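You operate a simulated robot arm through the tools that you are given. There is no shell and no other tool.

You are at the controls of a simulated robot arm. One attempt, no reset.

## Task
Set the grey-banded small lamp to the tester's number and test it.
Fine: clamp its foot in the vice before turning its dials; press Test so that it lights; it stays clamped; its Hundreds dial, the tester's number and the other lamp stay.

Only the result counts: the job must be done as asked and must still hold three seconds after the hand-in. Knocking over, shifting, dropping, spilling or breaking anything else fails it.

## Robot
A 7-joint arm with a two-finger parallel gripper, fixed in place. Base frame: the origin is on the floor under the middle of its stand, x ahead of it, y to its left, z up; the work surface is at about z = 0.86. Lengths are in m, angles in degrees, forces in N, time in s.
It reaches about 1.372 m from its shoulder. Its first joint turns from -149.0 to 149.0 degrees. Payload 3.43 kg.
The tool frame sits at the grasp point between the pads (the TCP): z along the fingers, y along the line on which they close. The tips reach 0.03 m beyond it. The gripper opens to 0.094 m. The fingers are 0.028 m wide and 0.01 m thick; the gripper's body (0.05 by 0.096 m) begins 0.055 m behind the TCP.
Orientation is that of the tool frame in the base frame, as a unit quaternion [x, y, z, w]. With the fingers straight down and closing along the base's y, the tool's x points along the base's -x, its y along +y and its z along -z.

## Interface
- The arm moves only by the tool drive_tool. Its argument "series" is one flat list of numbers, 7 for each row, row after row: the finger opening in mm, from 0 to 94, then the shift along the tool's x, y, z in mm, then the turn, a rotation vector about the tool's x, y, z in degrees. In form: [fingers, tx, ty, tz, rx, ry, rz, fingers, tx, ty, tz, rx, ry, rz, ...]. A call has 1 to 20 rows; each row shifts and turns the commanded pose from where the row before left it, along the tool's axes as they then stand. Each row takes 0.2 s and may step no farther than 0.05 m and 8.6 degrees from the row before; otherwise, or with a gripper value out of range, the whole call is refused. A pose out of reach is approached as far as the arm can. The call stops where the force on the tool passes 40 N (or 10 N more than at its start, if that is more) or the arm is blocked; 0.2 s more then pass. The fingers move at their own pace (about 0.045 m/s each) and stop on an object; they squeeze with about 44 N. The grip force told is the motor's: it shows also when the fingers shut on nothing. Time passes only in rows, and 0.2 s behind the last, so rows that do not move let the fingers close. It gives the time, the measured TCP pose, the force on the tool (base axes), the opening and the grip force at its end, in the units of the frame above (readings bear some noise), with the torque about the TCP (base axes, N m) and any sound that the robot's microphone picked up.
- Cameras (640 x 400 px; columns grow to the right, rows downward): "scene" is fixed at [0.2199, 0.5005, 1.4307]; the picture's right is [0.42, -0.91, 0.00], its down [-0.54, -0.25, -0.80] and it looks along [0.73, 0.34, -0.60] (base axes); focal length 248 px, centre (320, 200). "wrist" rides on the gripper at [0.076, 0.014, -0.102] in the tool frame; the picture's right is [-0.18, 0.98, 0.00], its down [-0.75, -0.14, -0.64] and it looks along [-0.63, -0.12, 0.77] (tool axes); focal length 243 px, centre (320, 200). There is no depth. A picture from a camera that has moved, and an enlarged one, comes with that camera's place and axes in the base frame and with its lens.
- capture(camera): a new picture of that camera. It takes no simulated time.
- zoom(camera, box): a new picture of the part [left, top, right, bottom] of that camera's present view, enlarged. It takes no simulated time.
- sign_off(): hands the job in; it is judged then, once.

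Places have to be worked out from the pictures, the camera data and where the tool is seen. Open the gripper and draw the arm clear of the work before you hand the job in, unless the task says otherwise.

The tools are called after "Request:" as a command line: name --argument value ..., lists and objects as JSON in quotes. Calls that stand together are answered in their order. drive_tool: Moves the arm, as the interface text tells. Its arguments: {"type":"object","properties":{"series":{"type":"array","items":{"type":"number"}}},"required":["series"]} The other tools are called the same way: capture (camera) takes a picture; zoom (camera, box) takes an enlarged picture of a part of a camera's view; sign_off () hands the job in.

At the start:

```text
time: 0.0
position: [0.8122, 0.5616, 1.2372]
ee_rot: [0.0, 1.0, 0.0, 0.0]
wrist_force: [0.2, -0.4, -0.4]
wrist_torque: [0.01, 0.01, 0.03]
grip_width: 0.094
finger_force: 0.2
```

scene: 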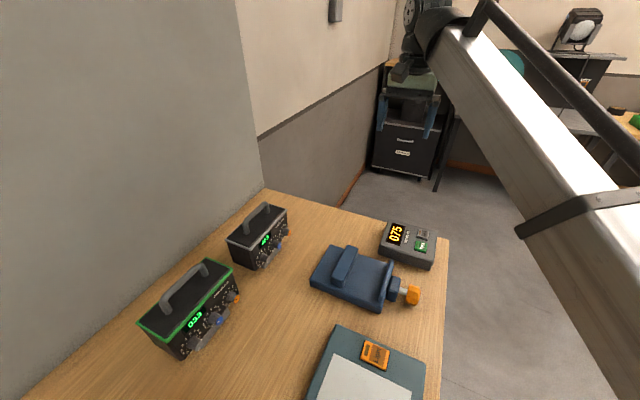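
wrist: 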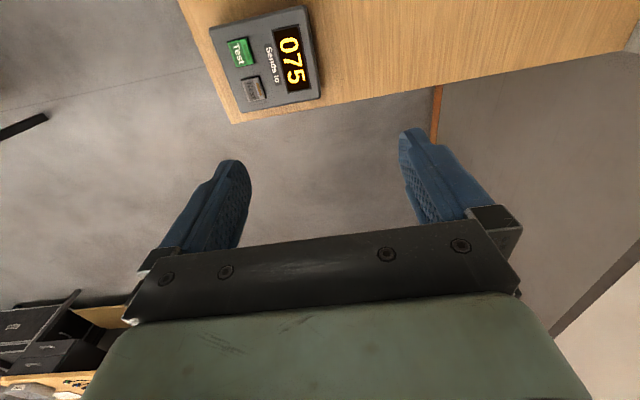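

I start by taking enlarged looks at the lamps, the vice and the tester from the scene camera.

Request:
zoom --camera "scene" --box '[210, 190, 310, 280]'

Request:
zoom --camera "scene" --box '[120, 250, 260, 370]'

Request:
zoom --camera "scene" --box '[300, 210, 450, 320]'

Request:
zoom --camera "scene" --box '[290, 310, 450, 400]'

```text
4.44 times, centred on (260, 235) of scene
camera zoom: at [0.2199, 0.5005, 1.4307], right [0.42, -0.91, 0.0], down [-0.54, -0.25, -0.8], along [0.73, 0.34, -0.6], focal length 1102 px, centre (587, 44)
```

zoom: 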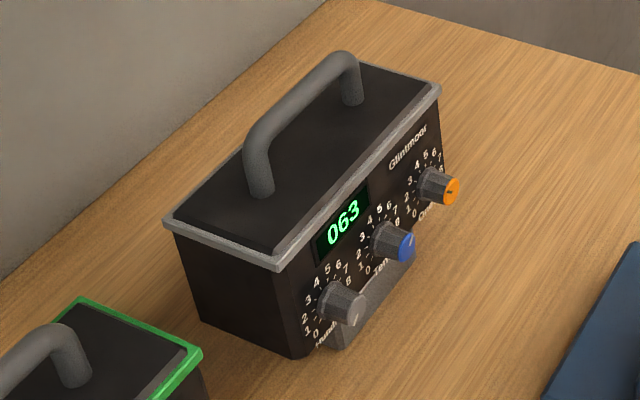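

```text
3.33 times, centred on (190, 310) of scene
camera zoom: at [0.2199, 0.5005, 1.4307], right [0.42, -0.91, 0.0], down [-0.54, -0.25, -0.8], along [0.73, 0.34, -0.6], focal length 827 px, centre (753, -167)
```

zoom: 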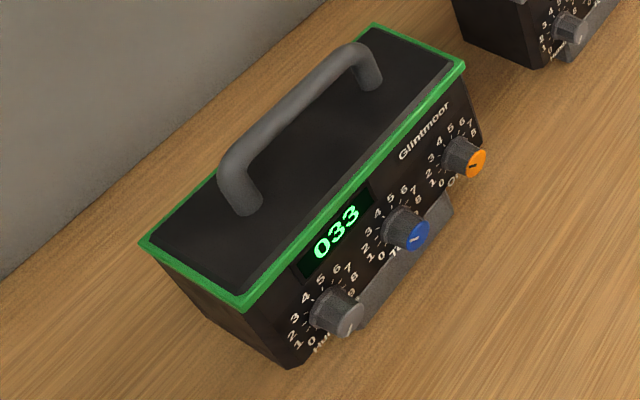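

```text
3.64 times, centred on (375, 265) of scene
camera zoom: at [0.2199, 0.5005, 1.4307], right [0.42, -0.91, 0.0], down [-0.54, -0.25, -0.8], along [0.73, 0.34, -0.6], focal length 902 px, centre (120, -36)
```

zoom: 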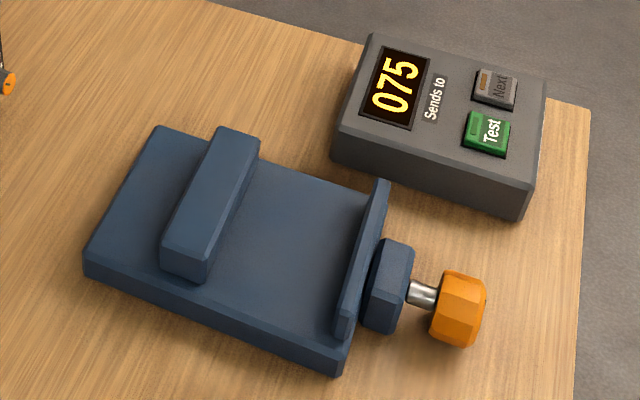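

```text
4.00 times, centred on (370, 355) of scene
camera zoom: at [0.2199, 0.5005, 1.4307], right [0.42, -0.91, 0.0], down [-0.54, -0.25, -0.8], along [0.73, 0.34, -0.6], focal length 992 px, centre (120, -420)
```

zoom: 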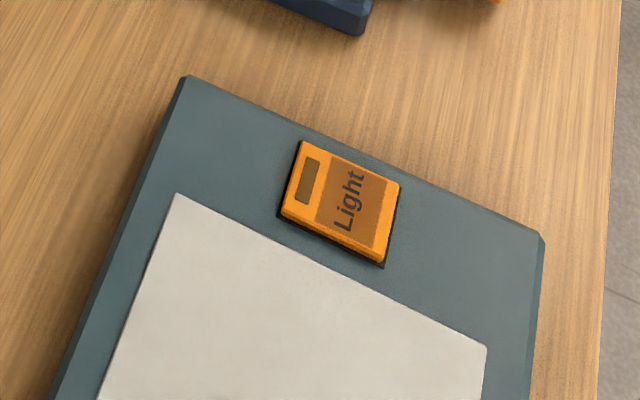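

The small grey-banded lamp shows 063 and the tester shows 075, so Tens goes 6→7 and Ones 3→5. I judge the lamp at about (0.59, 0.87), front facing -y, and the vice at about (0.62, 0.57) with its screw toward -y. I'll move the wrist camera for a view of the lamp's front and foot.

Request:
drive_tool --series '[94, 35, 16, 22, 0, 0, 0, 94, 35, 16, 22, 0, 0, 0, 94, 35, 16, 22, 0, 0, 0, 94, 35, 16, 22, 0, 0, 0, 94, 35, 16, 22, 0, 0, 0, 94, 35, 16, 22, 0, 0, 0, 94, 0, 0, 0, 0, 0, -8.5, 94, 0, 0, 0, 0, 0, -8.5, 94, 0, 0, 0, 0, 0, -8.5, 94, 0, 0, 0, 0, 0, -8.5, 94, 0, 0, 0, 0, 0, -8.5, 94, 0, 0, 0, 0, 0, -8.5, 94, 0, 0, 0, 0, 0, -8.5, 94, 0, 0, 0, 0, 0, -8.5, 94, 0, 0, 0, 0, 0, -8.5, 94, 0, 0, 0, 0, 0, -8.5, 94, 0, 0, 0, 0, 0, -5]'

```text
time: 3.6
position: [0.6026, 0.658, 1.1057]
ee_rot: [0.708, -0.706, 0.0, 0.001]
wrist_force: [0.4, 1.5, -1.1]
wrist_torque: [-0.02, 0.01, 0.0]
grip_width: 0.094
finger_force: 0.0
```

The arm is at (0.603, 0.658, 1.106), yawed 90°. Next I take pictures from both cameras.

Request:
capture --camera "wrist"

Request:
capture --camera "scene"

```text
taken
camera wrist: at [0.5886, 0.5825, 1.2078], right [-0.98, 0.18, 0.0], down [0.14, 0.75, 0.64], along [0.12, 0.63, -0.77], focal length 243 px, centre (320, 200)
```

wrist: 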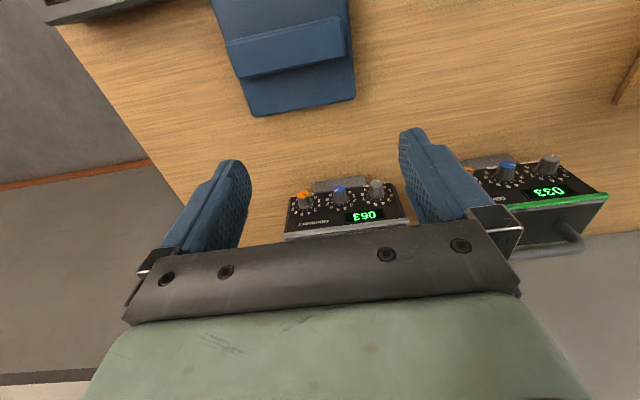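

```text
taken
```

scene: 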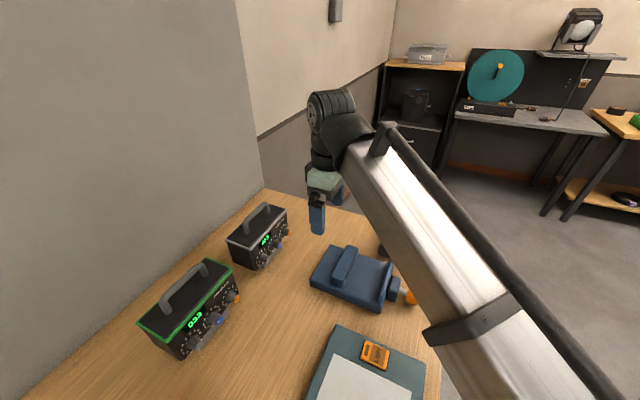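

The wrist picture is upside down (its down is world up). I enlarge the lamp's front and the vice in it.

Request:
zoom --camera "wrist" --box '[270, 160, 420, 254]'

Request:
zoom --camera "wrist" --box '[200, 0, 400, 125]'

```text
4.26 times, centred on (345, 207) of wrist
camera zoom: at [0.5886, 0.5825, 1.2078], right [-0.98, 0.18, 0.0], down [0.14, 0.75, 0.64], along [0.12, 0.63, -0.77], focal length 1032 px, centre (214, 170)
```

zoom: 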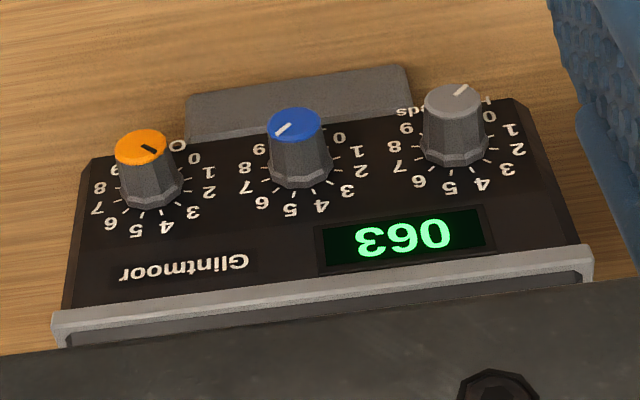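

```text
3.20 times, centred on (300, 62) of wrist
camera zoom: at [0.5886, 0.5825, 1.2078], right [-0.98, 0.18, 0.0], down [0.14, 0.75, 0.64], along [0.12, 0.63, -0.77], focal length 776 px, centre (384, 640)
```

zoom: 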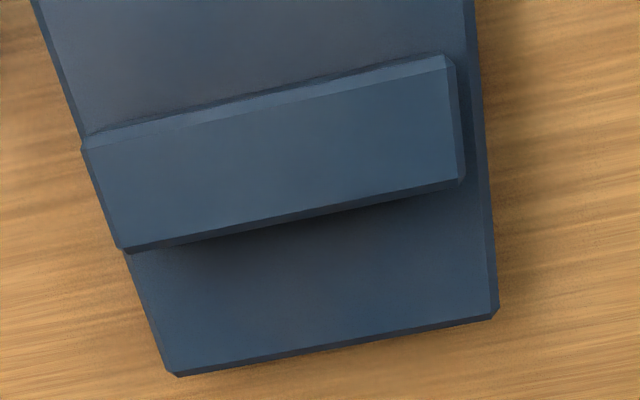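

The lamp's foot appears as a grey slab under its front, and I need side views to understand it and the vice. I zoom further on the vice's jaws and screw and on the lamp's foot.

Request:
zoom --camera "scene" --box '[330, 235, 430, 315]'

Request:
zoom --camera "scene" --box '[225, 195, 300, 275]'

Request:
zoom --camera "wrist" --box '[290, 160, 400, 215]'

```text
5.00 times, centred on (380, 275) of scene
camera zoom: at [0.2199, 0.5005, 1.4307], right [0.42, -0.91, 0.0], down [-0.54, -0.25, -0.8], along [0.73, 0.34, -0.6], focal length 1240 px, centre (20, -175)
```

zoom: 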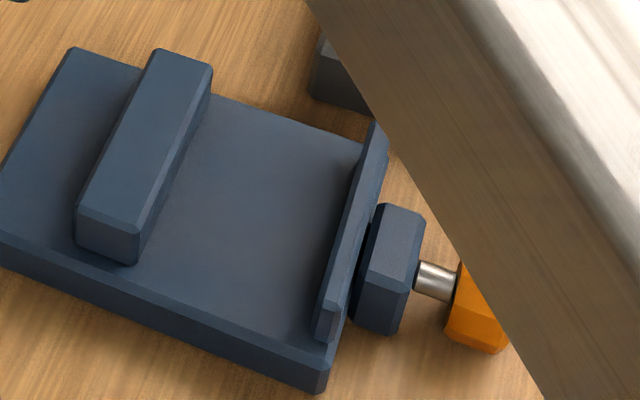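

```text
5.00 times, centred on (262, 235) of scene
camera zoom: at [0.2199, 0.5005, 1.4307], right [0.42, -0.91, 0.0], down [-0.54, -0.25, -0.8], along [0.73, 0.34, -0.6], focal length 1240 px, centre (608, 25)
```

zoom: 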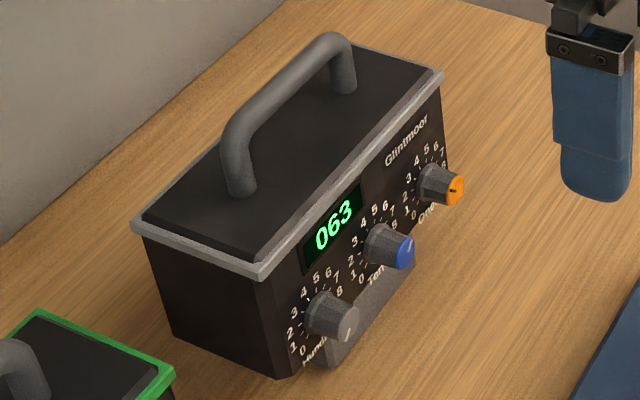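

```text
5.82 times, centred on (345, 188) of wrist
camera zoom: at [0.5886, 0.5825, 1.2078], right [-0.98, 0.18, 0.0], down [0.14, 0.75, 0.64], along [0.12, 0.63, -0.77], focal length 1412 px, centre (174, 273)
```

zoom: 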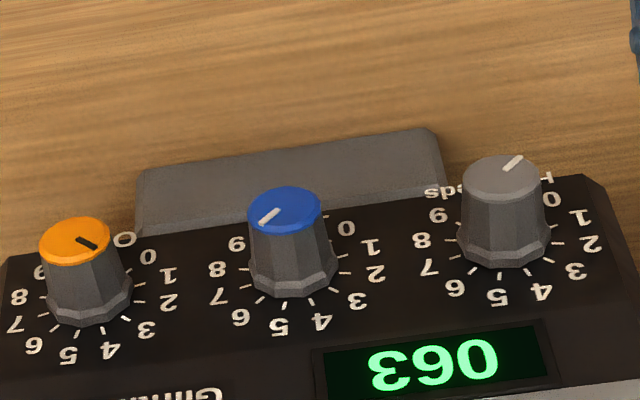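

I tilt the gripper forward and lower it so the wrist camera sees the lamp's front from a low angle.

Request:
drive_tool --series '[94, 20, 0, 35, 0, 0, 0, 94, 20, 0, 35, 0, 0, 0, 94, 0, 0, 20, 0, -8.5, 0, 94, 0, 0, 0, 0, -8.5, 0, 94, 0, 0, 0, 0, -8.5, 0, 94, 0, 0, 0, 0, -8.5, 0, 94, 0, 0, 0, 0, -8.5, 0]'

Request:
capture --camera "wrist"

```text
time: 5.2
position: [0.6019, 0.6178, 1.0167]
ee_rot: [0.659, -0.658, -0.257, -0.257]
wrist_force: [0.0, -0.9, -0.8]
wrist_torque: [-0.02, 0.01, -0.01]
grip_width: 0.0942
finger_force: 0.0
```

```text
taken
camera wrist: at [0.5887, 0.4931, 1.0394], right [-0.98, 0.14, 0.12], down [0.14, 0.12, 0.98], along [0.12, 0.98, -0.14], focal length 243 px, centre (320, 200)
```

wrist: 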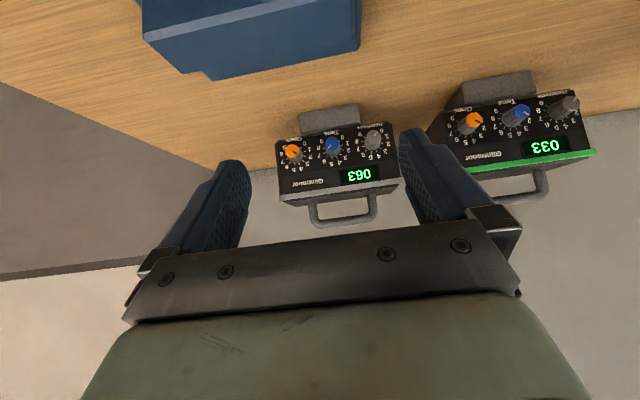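

Now the foot shows as a block beneath the body. I enlarge it and the vice seen from this low angle.

Request:
zoom --camera "wrist" --box '[260, 90, 420, 235]'

Request:
zoom --camera "wrist" --box '[120, 0, 400, 120]'

Request:
zoom --camera "wrist" --box '[410, 60, 610, 210]'

```text
2.76 times, centred on (340, 162) of wrist
camera zoom: at [0.5887, 0.4931, 1.0394], right [-0.98, 0.14, 0.12], down [0.14, 0.12, 0.98], along [0.12, 0.98, -0.14], focal length 669 px, centre (265, 303)
```

zoom: 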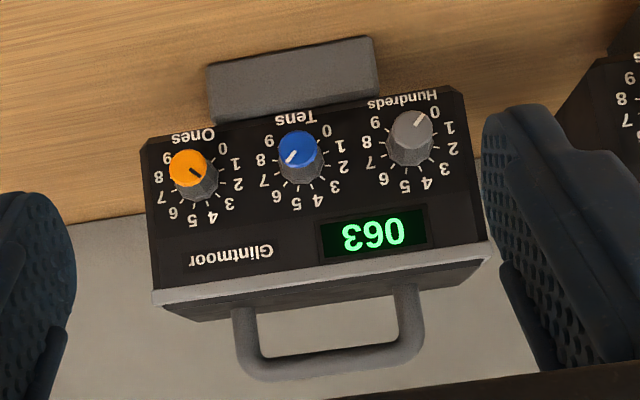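

```text
2.29 times, centred on (260, 60) of wrist
camera zoom: at [0.5887, 0.4931, 1.0394], right [-0.98, 0.14, 0.12], down [0.14, 0.12, 0.98], along [0.12, 0.98, -0.14], focal length 555 px, centre (457, 520)
```

zoom: 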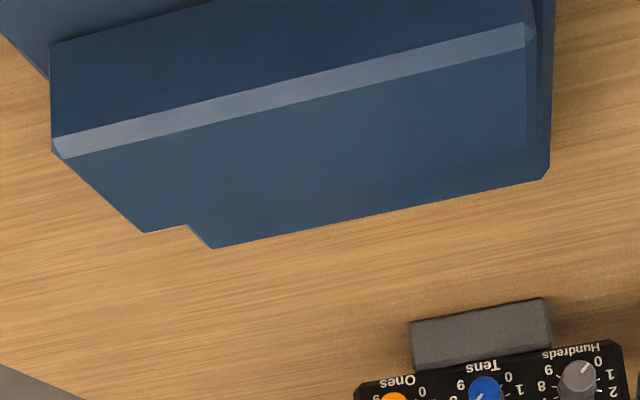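

```text
2.67 times, centred on (510, 135) of wrist
camera zoom: at [0.5887, 0.4931, 1.0394], right [-0.98, 0.14, 0.12], down [0.14, 0.12, 0.98], along [0.12, 0.98, -0.14], focal length 647 px, centre (-187, 373)
```

zoom: 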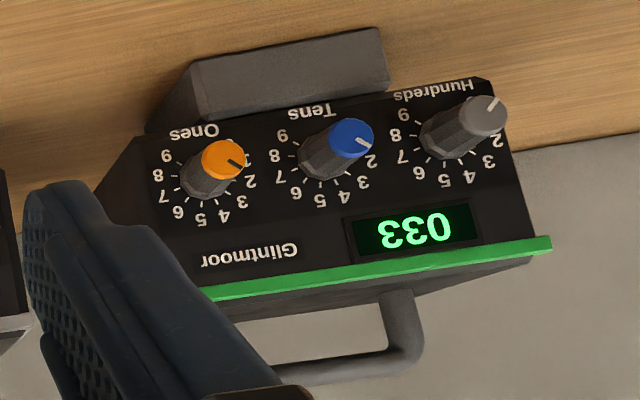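

The foot is a block under the raised body (front at y≈0.828, x 0.556–0.645, about 0.037 tall). To see how deep it is I move to view the lamp obliquely from its left front, low down.

Request:
drive_tool --series '[94, 5.4, 37, 22.2, 0, 0, 0, 94, 5.4, 37, 22.2, 0, 0, 0, 94, 5.4, 37, 22.2, 0, 0, 0, 94, 5.4, 37, 22.2, 0, 0, 0, 94, 0, 0, 0, 5.07, 0, 5.5, 94, 0, 0, 0, 5.07, 0, 5.5, 94, 0, 0, 0, 5.07, 0, 5.5, 94, 0, 0, 0, 5.07, 0, 5.5]'

Request:
capture --camera "wrist"

```text
time: 7.0
position: [0.4541, 0.6629, 0.9354]
ee_rot: [-0.466, 0.806, 0.181, 0.315]
wrist_force: [-0.4, 0.3, 0.2]
wrist_torque: [0.0, 0.01, 0.01]
grip_width: 0.094
finger_force: 0.1
```

```text
taken
camera wrist: at [0.3796, 0.5614, 0.9589], right [-0.78, 0.61, 0.12], down [0.18, 0.03, 0.98], along [0.59, 0.79, -0.14], focal length 243 px, centre (320, 200)
```

wrist: 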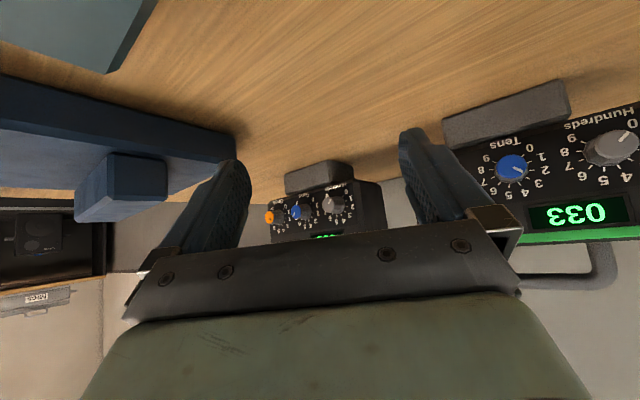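

The foot is visible beneath the small lamp's body; I enlarge this view of it and of the vice.

Request:
zoom --camera "wrist" --box '[255, 150, 405, 250]'

Request:
zoom --camera "wrist" --box '[0, 60, 250, 230]'

```text
4.00 times, centred on (330, 200) of wrist
camera zoom: at [0.3796, 0.5614, 0.9589], right [-0.78, 0.61, 0.12], down [0.18, 0.03, 0.98], along [0.59, 0.79, -0.14], focal length 970 px, centre (280, 200)
```

zoom: 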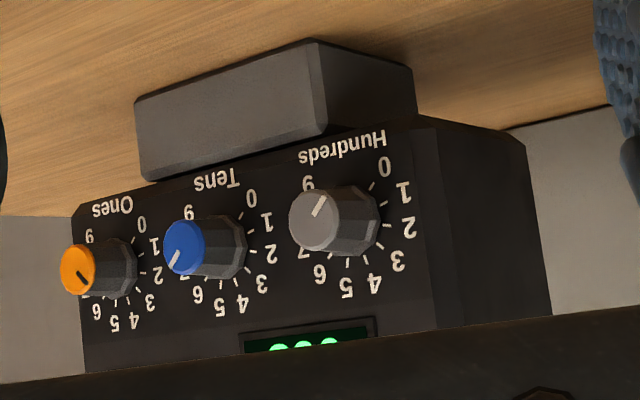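

```text
2.35 times, centred on (125, 145) of wrist
camera zoom: at [0.3796, 0.5614, 0.9589], right [-0.78, 0.61, 0.12], down [0.18, 0.03, 0.98], along [0.59, 0.79, -0.14], focal length 571 px, centre (779, 329)
```

zoom: 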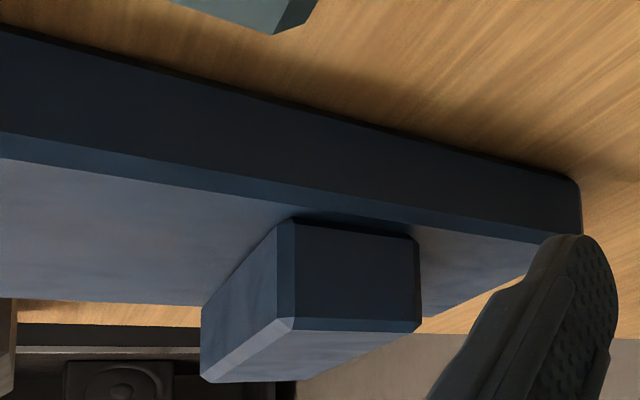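

The foot is about 0.088 × 0.07 × 0.037 m, centred at (0.600, 0.863), flush with the body's front and back. I go back to straight-down at yaw 0 and look at the vice from its -x side to measure the jaw gap and see the screw.

Request:
drive_tool --series '[94, -27, 0, -29.5, 0, 0, 0, 94, -27, 0, -29.5, 0, 0, 0, 94, 0, 0, 0, 0, 8.5, 0, 94, 0, 0, 0, 0, 8.5, 0, 94, 0, 0, 0, 0, 8.5, 0, 94, 0, 0, 0, 0, 8.5, 0, 94, 0, 0, 0, 0, 8.5, 0, 94, 0, 0, 0, 0, 0, 8.57, 94, 0, 0, 0, 0, 0, 8.57, 94, 0, 0, 0, 0, 0, 8.57, 94, 0, 0, 0, 0, 0, 8.57, 94, 0, 0, 0, 0, 0, 8.57, 94, 0, 0, 0, 0, 0, 8.57, 94, 0, 0, 0, 0, 0, 8.57, 94, -14, -39, 5, 0, 0, 0, 94, -14, -39, 5, 0, 0, 0, 94, -14, -39, 5, 0, 0, 0]'

Request:
capture --camera "wrist"

```text
time: 10.6
position: [0.4953, 0.5452, 0.9995]
ee_rot: [-0.002, 1.0, 0.0, 0.001]
wrist_force: [-1.3, -0.8, 0.5]
wrist_torque: [0.0, 0.02, 0.0]
grip_width: 0.0941
finger_force: 0.1
```

```text
taken
camera wrist: at [0.4197, 0.5599, 1.1027], right [0.18, 0.98, 0.0], down [0.75, -0.14, 0.64], along [0.63, -0.12, -0.77], focal length 243 px, centre (320, 200)
```

wrist: 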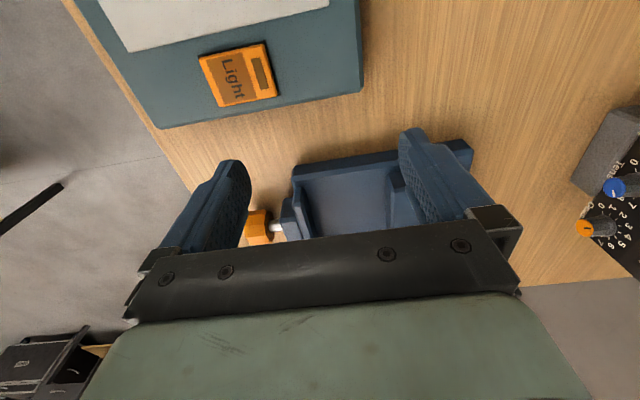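

The gripper hides the far part of the vice, so I raise the arm 0.15 m for a fuller view.

Request:
drive_tool --series '[94, 5, 0, -48, 0, 0, 0, 94, 5, 0, -48, 0, 0, 0, 94, 5, 0, -48, 0, 0, 0]'

Request:
capture --camera "wrist"

Request:
zoom --camera "wrist" --box '[240, 90, 420, 230]'

```text
time: 11.4
position: [0.4819, 0.5488, 1.1371]
ee_rot: [-0.001, 1.0, 0.004, 0.004]
wrist_force: [-0.7, 0.6, 0.5]
wrist_torque: [0.0, 0.01, 0.01]
grip_width: 0.0944
finger_force: 0.1
out of reach, approached as far as the arm can: row 3
```

```text
taken
camera wrist: at [0.4051, 0.563, 1.2392], right [0.18, 0.98, 0.01], down [0.75, -0.14, 0.65], along [0.64, -0.11, -0.76], focal length 243 px, centre (320, 200)
```

wrist: 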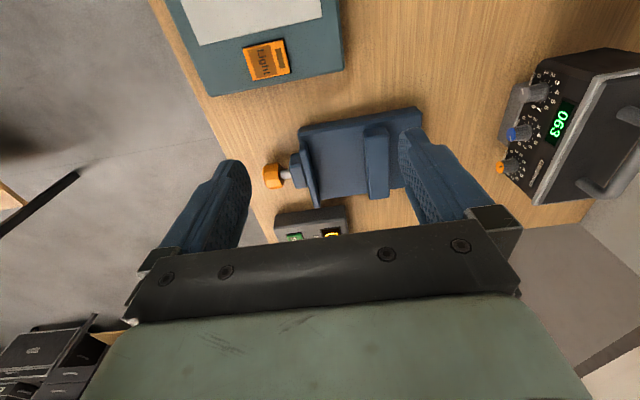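

```text
2.86 times, centred on (330, 160) of wrist
camera zoom: at [0.4051, 0.563, 1.2392], right [0.18, 0.98, 0.01], down [0.75, -0.14, 0.65], along [0.64, -0.11, -0.76], focal length 693 px, centre (291, 314)
```

zoom: 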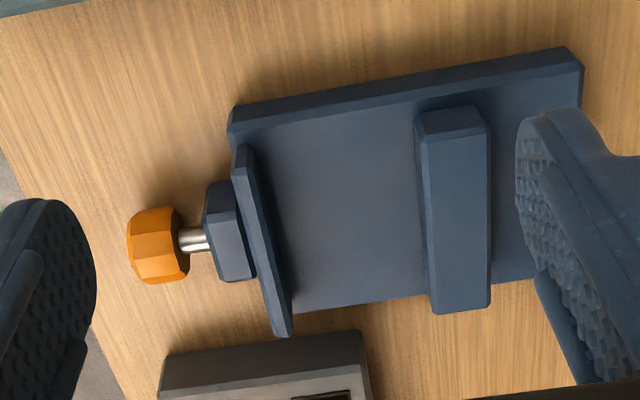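

The jaw gap reads y ≈0.514–0.604 (0.09 m, jaws x 0.575–0.70), the base plate top is at z≈0.883, and the knob axis is at x≈0.63 with the knob at y≈0.425–0.462. Now I move above the lamp's handle, with fingers closing along y.

Request:
drive_tool --series '[94, -15, 39, 3, 0, 0, 0, 94, -15, 39, 3, 0, 0, 0, 94, -15, 39, 3, 0, 0, 0, 94, -15, 39, 3, 0, 0, 0, 94, -15, 39, 3, 0, 0, 0, 94, -15, 39, 3, 0, 0, 0, 94, -15, 39, 3, 0, 0, 0, 94, -15, 39, 3, 0, 0, 0]'

Request:
capture --camera "wrist"

Request:
capture --camera "scene"

```text
time: 13.2
position: [0.6047, 0.8601, 1.1134]
ee_rot: [-0.001, 1.0, 0.0, 0.001]
wrist_force: [0.1, -1.1, 1.3]
wrist_torque: [0.03, -0.01, 0.02]
grip_width: 0.0939
finger_force: 0.1
```

```text
taken
camera wrist: at [0.528, 0.875, 1.2161], right [0.18, 0.98, 0.0], down [0.75, -0.14, 0.64], along [0.63, -0.12, -0.77], focal length 243 px, centre (320, 200)
```

wrist: 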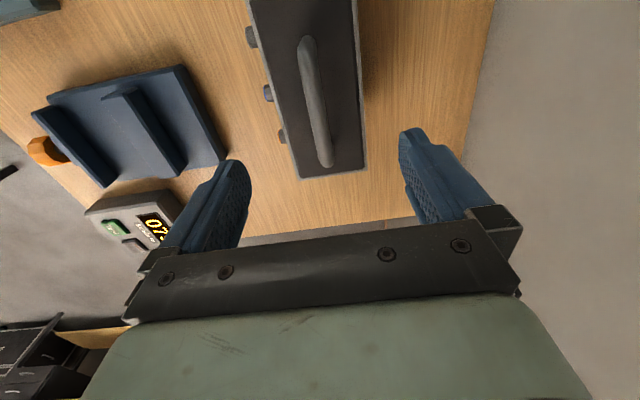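

```text
taken
```

scene: 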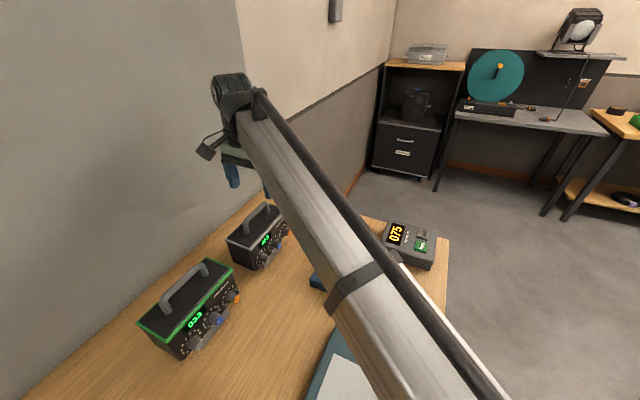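

The handle appears at y≈0.859, x 0.551–0.643, yaw about 0, top at z≈1.024. I shift x by -6 mm and descend to z≈1.023 with open fingers.

Request:
drive_tool --series '[94, 2, 0, 30, 0, 0, 0, 94, 2, 0, 30, 0, 0, 0, 94, 2, 0, 30, 0, 0, 0, 94, 0, 0, 0, 0, 0, 0]'

Request:
capture --camera "wrist"

Request:
zoom --camera "scene" --box '[200, 160, 320, 280]'

```text
time: 14.2
position: [0.5973, 0.8602, 1.0243]
ee_rot: [-0.001, 1.0, 0.0, 0.0]
wrist_force: [-0.1, 0.3, 0.5]
wrist_torque: [-0.04, -0.01, -0.01]
grip_width: 0.0941
finger_force: 0.1
```

```text
taken
camera wrist: at [0.5212, 0.8752, 1.1257], right [0.18, 0.98, 0.0], down [0.75, -0.14, 0.64], along [0.63, -0.12, -0.77], focal length 243 px, centre (320, 200)
```

wrist: 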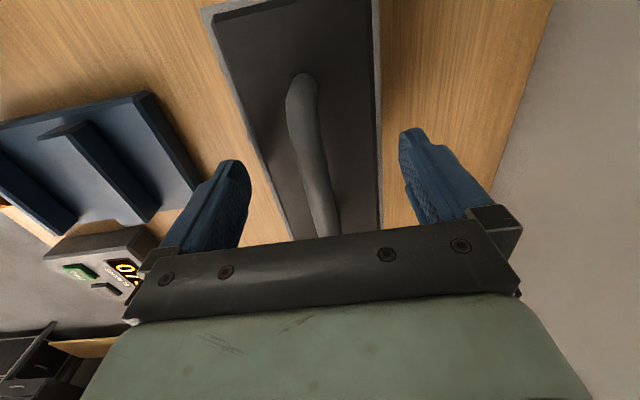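

```text
3.33 times, centred on (260, 220) of scene
camera zoom: at [0.2199, 0.5005, 1.4307], right [0.42, -0.91, 0.0], down [-0.54, -0.25, -0.8], along [0.73, 0.34, -0.6], focal length 827 px, centre (520, 133)
```

zoom: 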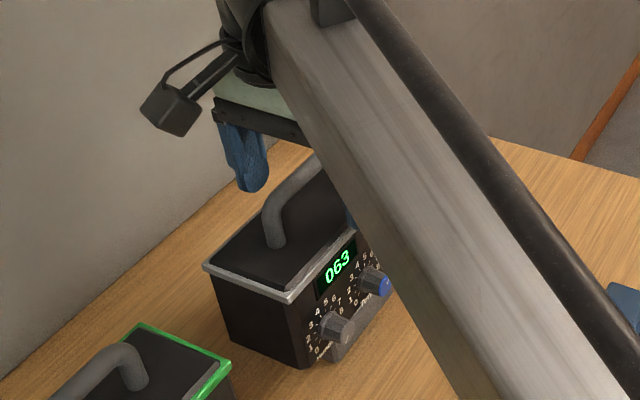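

The handle lies between the open fingers at y≈0.861. I close the gripper on it.

Request:
drive_tool --series '[0, 0, 0, 0, 0, 0, 0, 0, 0, 0, 0, 0, 0, 0, 0, 0, 0, 0, 0, 0, 0, 0, 0, 0, 0, 0, 0, 0, 0, 0, 0, 0, 0, 0, 0, 0, 0, 0, 0, 0, 0, 0, 0, 0, 0, 0, 0, 0, 0]'

Request:
capture --camera "wrist"

```text
time: 15.8
position: [0.5969, 0.8607, 1.0234]
ee_rot: [-0.001, 1.0, 0.0, 0.001]
wrist_force: [0.0, -3.7, -0.6]
wrist_torque: [-0.11, 0.11, -0.05]
grip_width: 0.0182
finger_force: 43.9
```

```text
taken
camera wrist: at [0.5213, 0.8748, 1.1259], right [0.18, 0.98, 0.0], down [0.75, -0.14, 0.64], along [0.63, -0.12, -0.77], focal length 243 px, centre (320, 200)
```

wrist: 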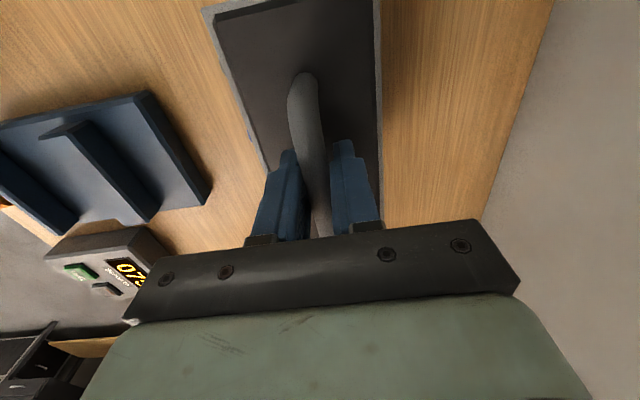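

The handle is gripped (18 mm, 44 N). I lift gently by 80 mm and check that the lamp hangs level.

Request:
drive_tool --series '[0, 0, 0, -5, 0, 0, 0, 0, 0, 0, -10, 0, 0, 0, 0, 0, 0, -20, 0, 0, 0, 0, 0, 0, -25, 0, 0, 0, 0, 0, 0, -20, 0, 0, 0, 0, 0, 0, 0, 0, 0, 0]'

Request:
capture --camera "wrist"

Request:
capture --camera "scene"

```text
time: 17.2
position: [0.5961, 0.8599, 1.1031]
ee_rot: [0.0, 1.0, 0.0, 0.001]
wrist_force: [0.8, -0.4, -14.4]
wrist_torque: [0.02, 0.03, 0.01]
grip_width: 0.0182
finger_force: 43.5
```

```text
taken
camera wrist: at [0.521, 0.8755, 1.2059], right [0.18, 0.98, 0.0], down [0.75, -0.14, 0.64], along [0.63, -0.12, -0.77], focal length 243 px, centre (320, 200)
```

wrist: 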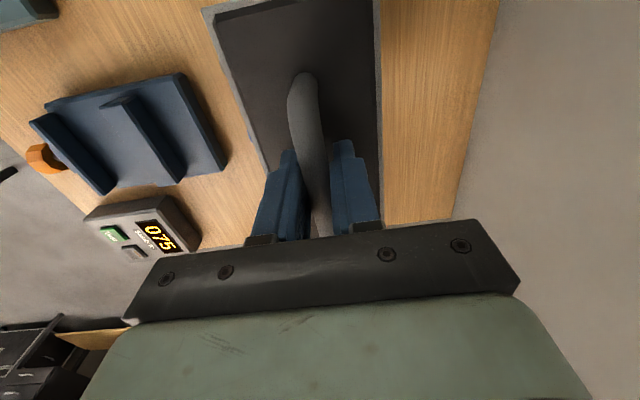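

```text
taken
```

scene: 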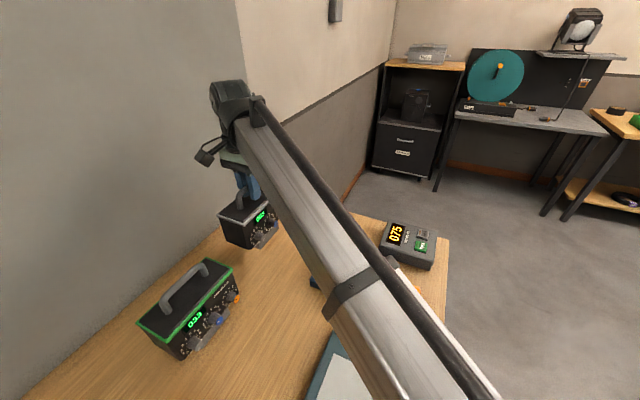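

The lamp lifted cleanly (about 1.4 kg, level). I carry it to above the vice gap, aiming the foot's centre at about (0.62, 0.559).

Request:
drive_tool --series '[0, -2, -20, 0, 0, 0, 0, 0, -3, -40, 0, 0, 0, 0, 0, -3, -45, 0, 0, 0, 0, 0, -3, -45, 0, 0, 0, 0, 0, -3, -45, 0, 0, 0, 0, 0, -3, -45, 0, 0, 0, 0, 0, -3, -40, 0, 0, 0, 0, 0, -2, -23, 0, 0, 0, 0, 0, 0, 0, 0, 0, 0, 0]'

Request:
capture --camera "wrist"

Request:
capture --camera "scene"

```text
time: 19.2
position: [0.6191, 0.5594, 1.1032]
ee_rot: [0.0, 1.0, -0.001, 0.0]
wrist_force: [-0.5, -0.6, -14.2]
wrist_torque: [0.05, 0.03, 0.01]
grip_width: 0.0181
finger_force: 44.2
```

```text
taken
camera wrist: at [0.5437, 0.5727, 1.2052], right [0.18, 0.98, 0.0], down [0.75, -0.14, 0.64], along [0.63, -0.12, -0.77], focal length 243 px, centre (320, 200)
```

wrist: 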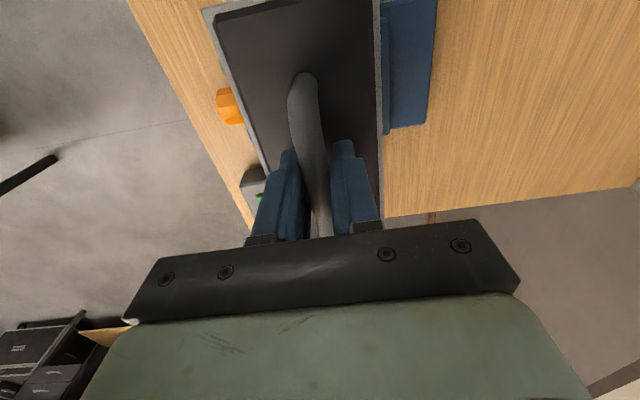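

```text
taken
```

scene: 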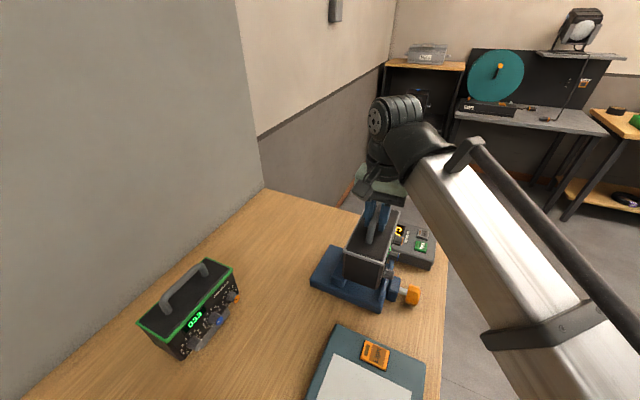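

The scene camera sees the lamp above the vice well; I enlarge it to check alignment of the foot with the gap.

Request:
zoom --camera "scene" --box '[300, 190, 440, 320]'

Request:
zoom --camera "wrist" --box '[180, 0, 460, 170]'

```text
3.08 times, centred on (370, 255) of scene
camera zoom: at [0.2199, 0.5005, 1.4307], right [0.42, -0.91, 0.0], down [-0.54, -0.25, -0.8], along [0.73, 0.34, -0.6], focal length 763 px, centre (166, 31)
```

zoom: 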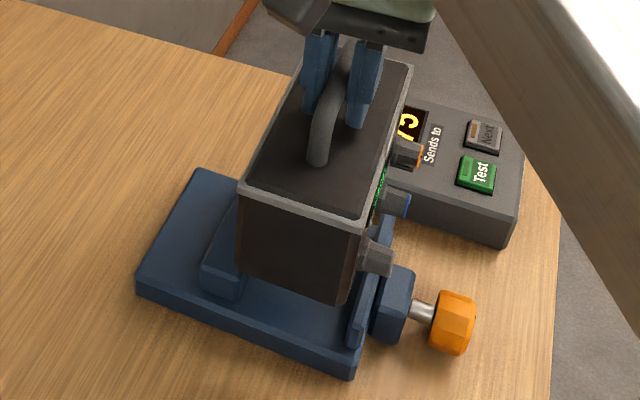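

```text
2.29 times, centred on (320, 85) of wrist
camera zoom: at [0.5437, 0.5727, 1.2052], right [0.18, 0.98, 0.0], down [0.75, -0.14, 0.64], along [0.63, -0.12, -0.77], focal length 555 px, centre (320, 463)
```

zoom: 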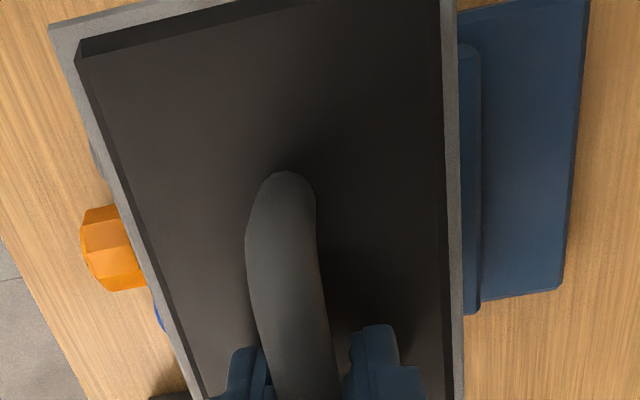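

I judge the lamp's centre at y≈0.557 and the gap's centre at 0.559, so I nudge +2 mm in y and lower to just above contact with the vice's bed.

Request:
drive_tool --series '[0, 0, 2, 10, 0, 0, 0, 0, 0, 0, 20, 0, 0, 0, 0, 0, 0, 15, 0, 0, 0, 0, 0, 0, 5, 0, 0, 0, 0, 0, 0, 0, 0, 0, 0]'

Request:
zoom --camera "scene" --box '[300, 190, 440, 320]'

```text
time: 20.4
position: [0.619, 0.5601, 1.0544]
ee_rot: [-0.001, 1.0, 0.0, 0.0]
wrist_force: [-1.1, -0.2, -3.6]
wrist_torque: [-0.01, 0.2, -0.04]
grip_width: 0.018
finger_force: 43.4
```

```text
3.08 times, centred on (370, 255) of scene
camera zoom: at [0.2199, 0.5005, 1.4307], right [0.42, -0.91, 0.0], down [-0.54, -0.25, -0.8], along [0.73, 0.34, -0.6], focal length 763 px, centre (166, 31)
```

zoom: 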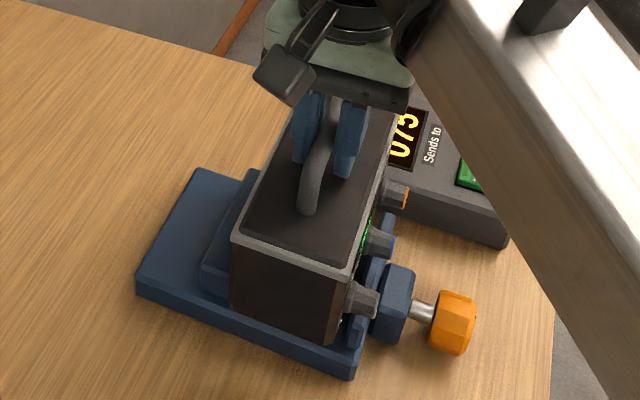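

The reading dropped from -14 to -3.6 N at z=1.054, meaning the foot rests on the vice's bed (foot bottom at ≈0.891, below the jaw tops). I lower 1 mm more to unload it fully and look from the wrist camera.

Request:
drive_tool --series '[0, 0, 0, 1, 0, 0, 0, 0, 0, 0, 0, 0, 0, 0]'

Request:
capture --camera "wrist"

Request:
zoom --camera "scene" --box '[325, 220, 425, 315]'

```text
time: 21.0
position: [0.6191, 0.5596, 1.0535]
ee_rot: [-0.001, 1.0, 0.001, 0.001]
wrist_force: [2.3, 3.3, 21.8]
wrist_torque: [-0.03, 1.1, -0.05]
grip_width: 0.0181
finger_force: 44.0
```

```text
taken
camera wrist: at [0.5436, 0.5741, 1.1562], right [0.18, 0.98, 0.0], down [0.75, -0.14, 0.64], along [0.63, -0.12, -0.77], focal length 243 px, centre (320, 200)
```

wrist: 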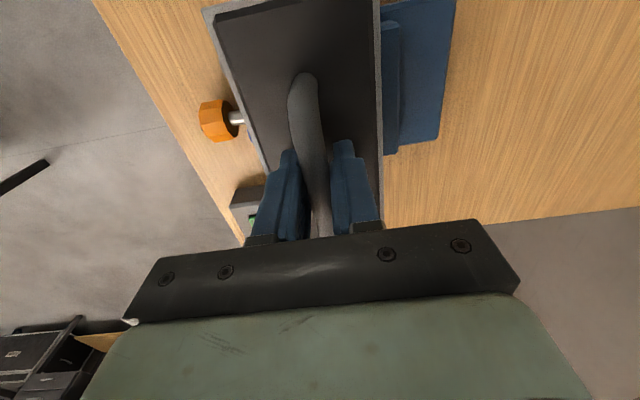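

```text
4.21 times, centred on (375, 268) of scene
camera zoom: at [0.2199, 0.5005, 1.4307], right [0.42, -0.91, 0.0], down [-0.54, -0.25, -0.8], along [0.73, 0.34, -0.6], focal length 1044 px, centre (88, -84)
```

zoom: 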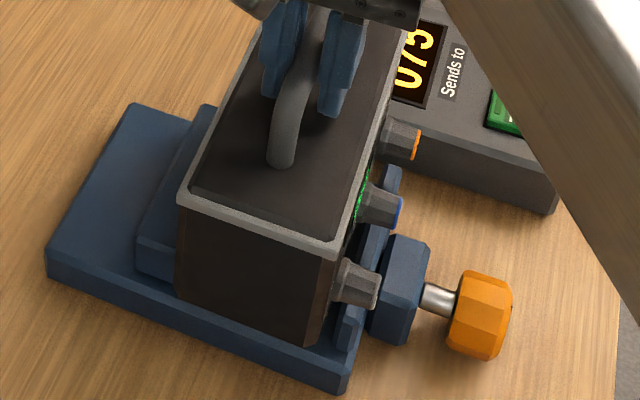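

The load is off-centre toward the foot's -x edge but centred in y, so the foot lies on the bed between the jaws with only a slight tilt. I ease up 1 mm and open the fingers.

Request:
drive_tool --series '[18, 0, 0, -1, 0, 0, 0, 30, 0, 0, 0, 0, 0, 0, 50, 0, 0, 0, 0, 0, 0, 50, 0, 0, 0, 0, 0, 0, 50, 0, 0, 0, 0, 0, 0, 50, 0, 0, 0, 0, 0, 0]'

Request:
zoom --camera "scene" --box '[325, 220, 425, 315]'

Request:
capture --camera "wrist"

```text
time: 22.4
position: [0.6192, 0.56, 1.0536]
ee_rot: [-0.002, 1.0, 0.0, 0.001]
wrist_force: [-0.1, 0.1, -0.1]
wrist_torque: [0.02, 0.03, 0.03]
grip_width: 0.0497
finger_force: 0.0
```

```text
4.21 times, centred on (375, 268) of scene
camera zoom: at [0.2199, 0.5005, 1.4307], right [0.42, -0.91, 0.0], down [-0.54, -0.25, -0.8], along [0.73, 0.34, -0.6], focal length 1044 px, centre (88, -84)
```

zoom: 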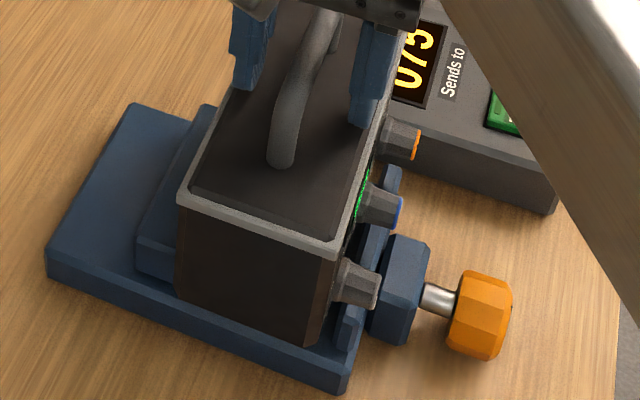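

```text
taken
camera wrist: at [0.5435, 0.5742, 1.1558], right [0.18, 0.98, 0.0], down [0.75, -0.14, 0.64], along [0.63, -0.12, -0.77], focal length 243 px, centre (320, 200)
```

wrist: 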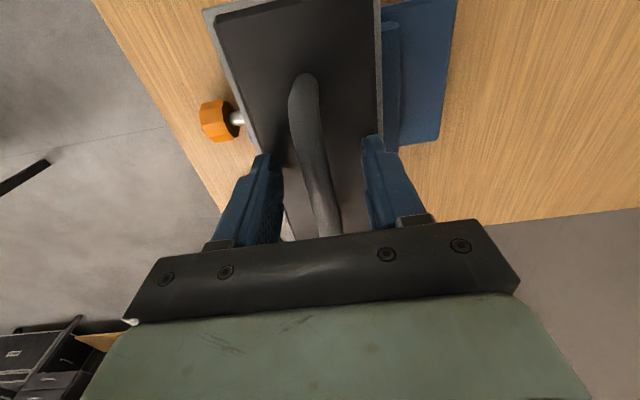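

The lamp stands free in the vice, with zero force on the tool. I raise the arm, move to the -y side beyond the lamp, and yaw by -90° so the camera will sit above when the gripper points along +y.

Request:
drive_tool --series '[50, 0, 0, -25, 0, 0, 0, 50, 0, 0, -30, 0, 0, 0, 50, 0, -46, 0, 0, 0, 0, 50, 0, -46, 0, 0, 0, 0, 50, 0, -46, 0, 0, 0, 0, 50, 0, -46, 0, 0, 0, 0, 50, 0, -46, 0, 0, 0, 0, 50, 0, 0, 0, 0, 0, 8.5, 50, 0, 0, 0, 0, 0, 8.5, 50, 0, 0, 0, 0, 0, 8.5, 50, 0, 0, 0, 0, 0, 8.5, 50, 0, 0, 0, 0, 0, 8.5, 50, 0, 0, 0, 0, 0, 8.5, 50, 0, 0, 0, 0, 0, 8.5, 50, 0, 0, 0, 0, 0, 8.5, 50, 0, 0, 0, 0, 0, 8.5, 50, 0, 0, 0, 0, 0, 8.5, 50, 0, 0, 0, 0, 0, 5]'

Request:
capture --camera "wrist"

Request:
capture --camera "scene"

```text
time: 26.2
position: [0.6195, 0.3292, 1.1094]
ee_rot: [0.707, 0.707, 0.0, 0.0]
wrist_force: [0.2, 0.1, 0.3]
wrist_torque: [0.01, 0.01, 0.0]
grip_width: 0.0499
finger_force: 0.1
```

```text
taken
camera wrist: at [0.6344, 0.406, 1.2112], right [0.98, -0.18, 0.0], down [-0.14, -0.75, 0.64], along [-0.12, -0.63, -0.77], focal length 243 px, centre (320, 200)
```

wrist: 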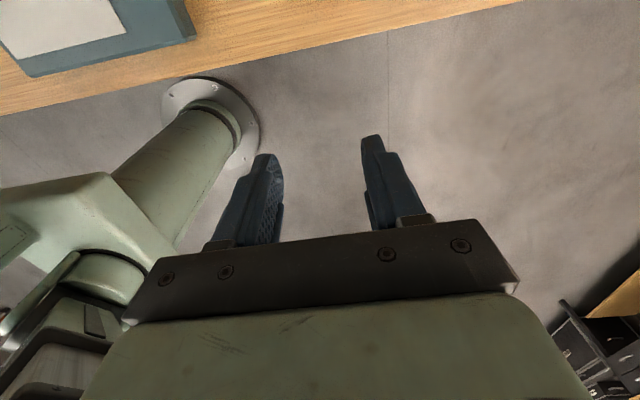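

```text
taken
```

scene: 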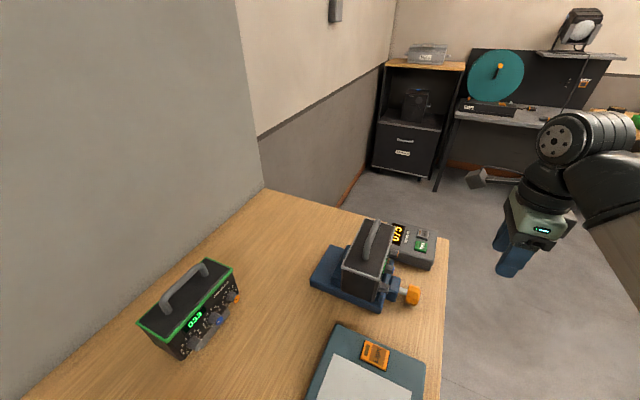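

The way is clear, so I tilt the gripper to point along +y with the camera above it.

Request:
drive_tool --series '[50, 0, 0, 0, 0, 8.5, 0, 50, 0, 0, 0, 0, 8.5, 0, 50, 0, 0, 0, 0, 8.5, 0, 50, 0, 0, 0, 0, 8.5, 0, 50, 0, 0, 0, 0, 8.5, 0, 50, 0, 0, 0, 0, 8.5, 0, 50, 0, 0, 0, 0, 8.5, 0, 50, 0, 0, 0, 0, 8.5, 0, 50, 0, 0, 0, 0, 8.5, 0, 50, 0, 0, 0, 0, 8.5, 0, 50, 0, 0, 0, 0, 5, 0]'

Request:
capture --camera "wrist"

Request:
capture --camera "scene"

```text
time: 28.6
position: [0.6186, 0.3283, 1.11]
ee_rot: [0.5, 0.499, 0.501, -0.499]
wrist_force: [0.0, -0.2, 0.5]
wrist_torque: [0.04, -0.04, 0.0]
grip_width: 0.0502
finger_force: 0.0
```

```text
taken
camera wrist: at [0.6344, 0.2268, 1.1848], right [0.98, 0.0, -0.18], down [-0.14, -0.64, -0.76], along [-0.12, 0.77, -0.63], focal length 243 px, centre (320, 200)
```

wrist: 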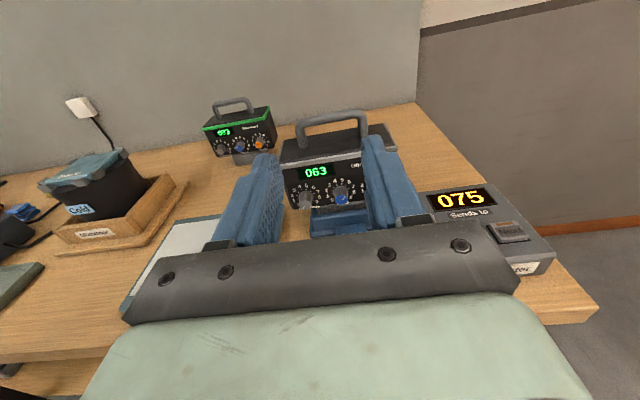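

```text
taken
```

scene: 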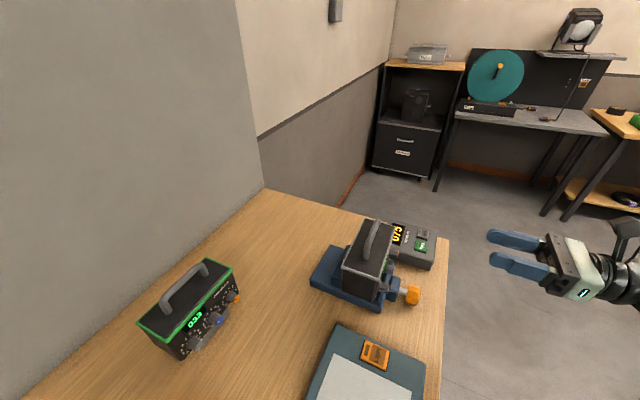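

Pose is good: camera upright, gripper pointing +y. I lower toward the vice knob's height, staying outside the table edge (y≈0.363), and look at the knob.

Request:
drive_tool --series '[60, -40, 3, -2, 0, 0, 0, 60, -40, 3, -2, 0, 0, 0, 60, -40, 3, -2, 0, 0, 0, 60, -40, 2, -2, 0, 0, 0, 60, 0, 0, 0, 0, 0, 0]'

Request:
capture --camera "wrist"

Request:
capture --camera "scene"

```text
time: 29.8
position: [0.6298, 0.321, 0.949]
ee_rot: [0.499, 0.501, 0.5, -0.5]
wrist_force: [0.0, 0.3, 0.3]
wrist_torque: [0.02, 0.0, 0.02]
grip_width: 0.06
finger_force: 0.1
```

```text
taken
camera wrist: at [0.6451, 0.2179, 1.0242], right [0.98, 0.0, -0.18], down [-0.14, -0.64, -0.75], along [-0.12, 0.77, -0.63], focal length 243 px, centre (320, 200)
```

wrist: 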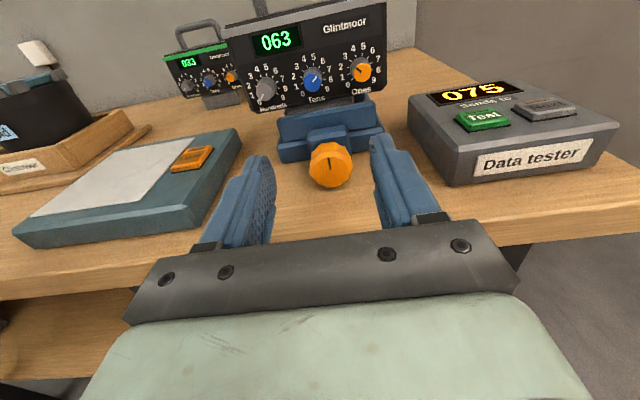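

```text
taken
```

scene: 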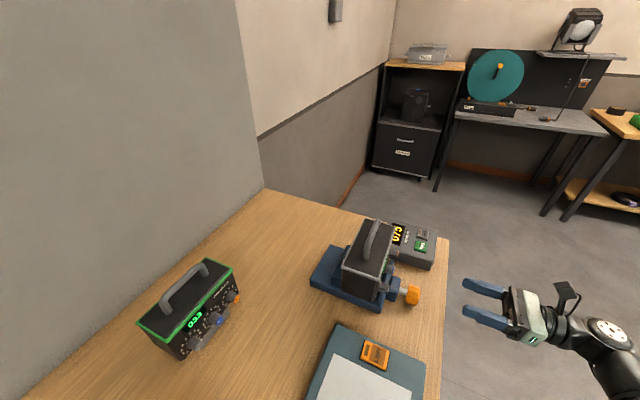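

The view is excellent; I enlarge the knob and the lamp's front.

Request:
zoom --camera "wrist" --box '[260, 90, 400, 200]'

Request:
zoom --camera "wrist" --box '[220, 0, 400, 120]'

```text
3.64 times, centred on (330, 145) of wrist
camera zoom: at [0.6451, 0.2179, 1.0242], right [0.98, 0.0, -0.18], down [-0.14, -0.64, -0.75], along [-0.12, 0.77, -0.63], focal length 882 px, centre (284, 400)
```

zoom: 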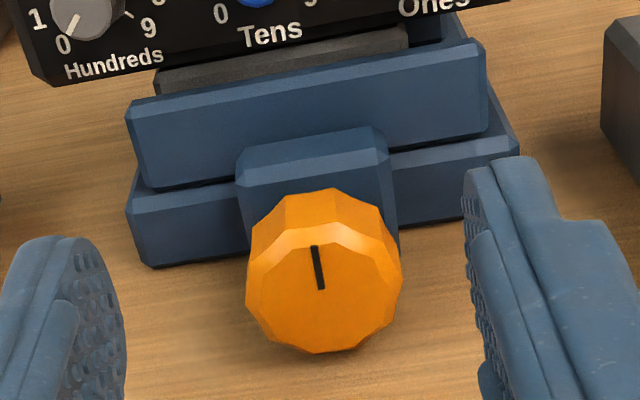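

```text
3.33 times, centred on (310, 60) of wrist
camera zoom: at [0.6451, 0.2179, 1.0242], right [0.98, 0.0, -0.18], down [-0.14, -0.64, -0.75], along [-0.12, 0.77, -0.63], focal length 809 px, centre (353, 667)
```

zoom: 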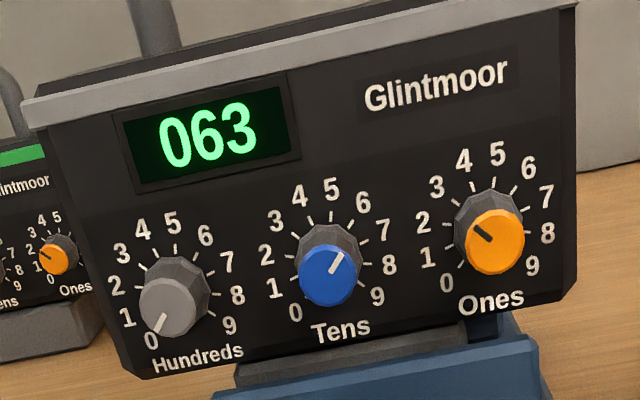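

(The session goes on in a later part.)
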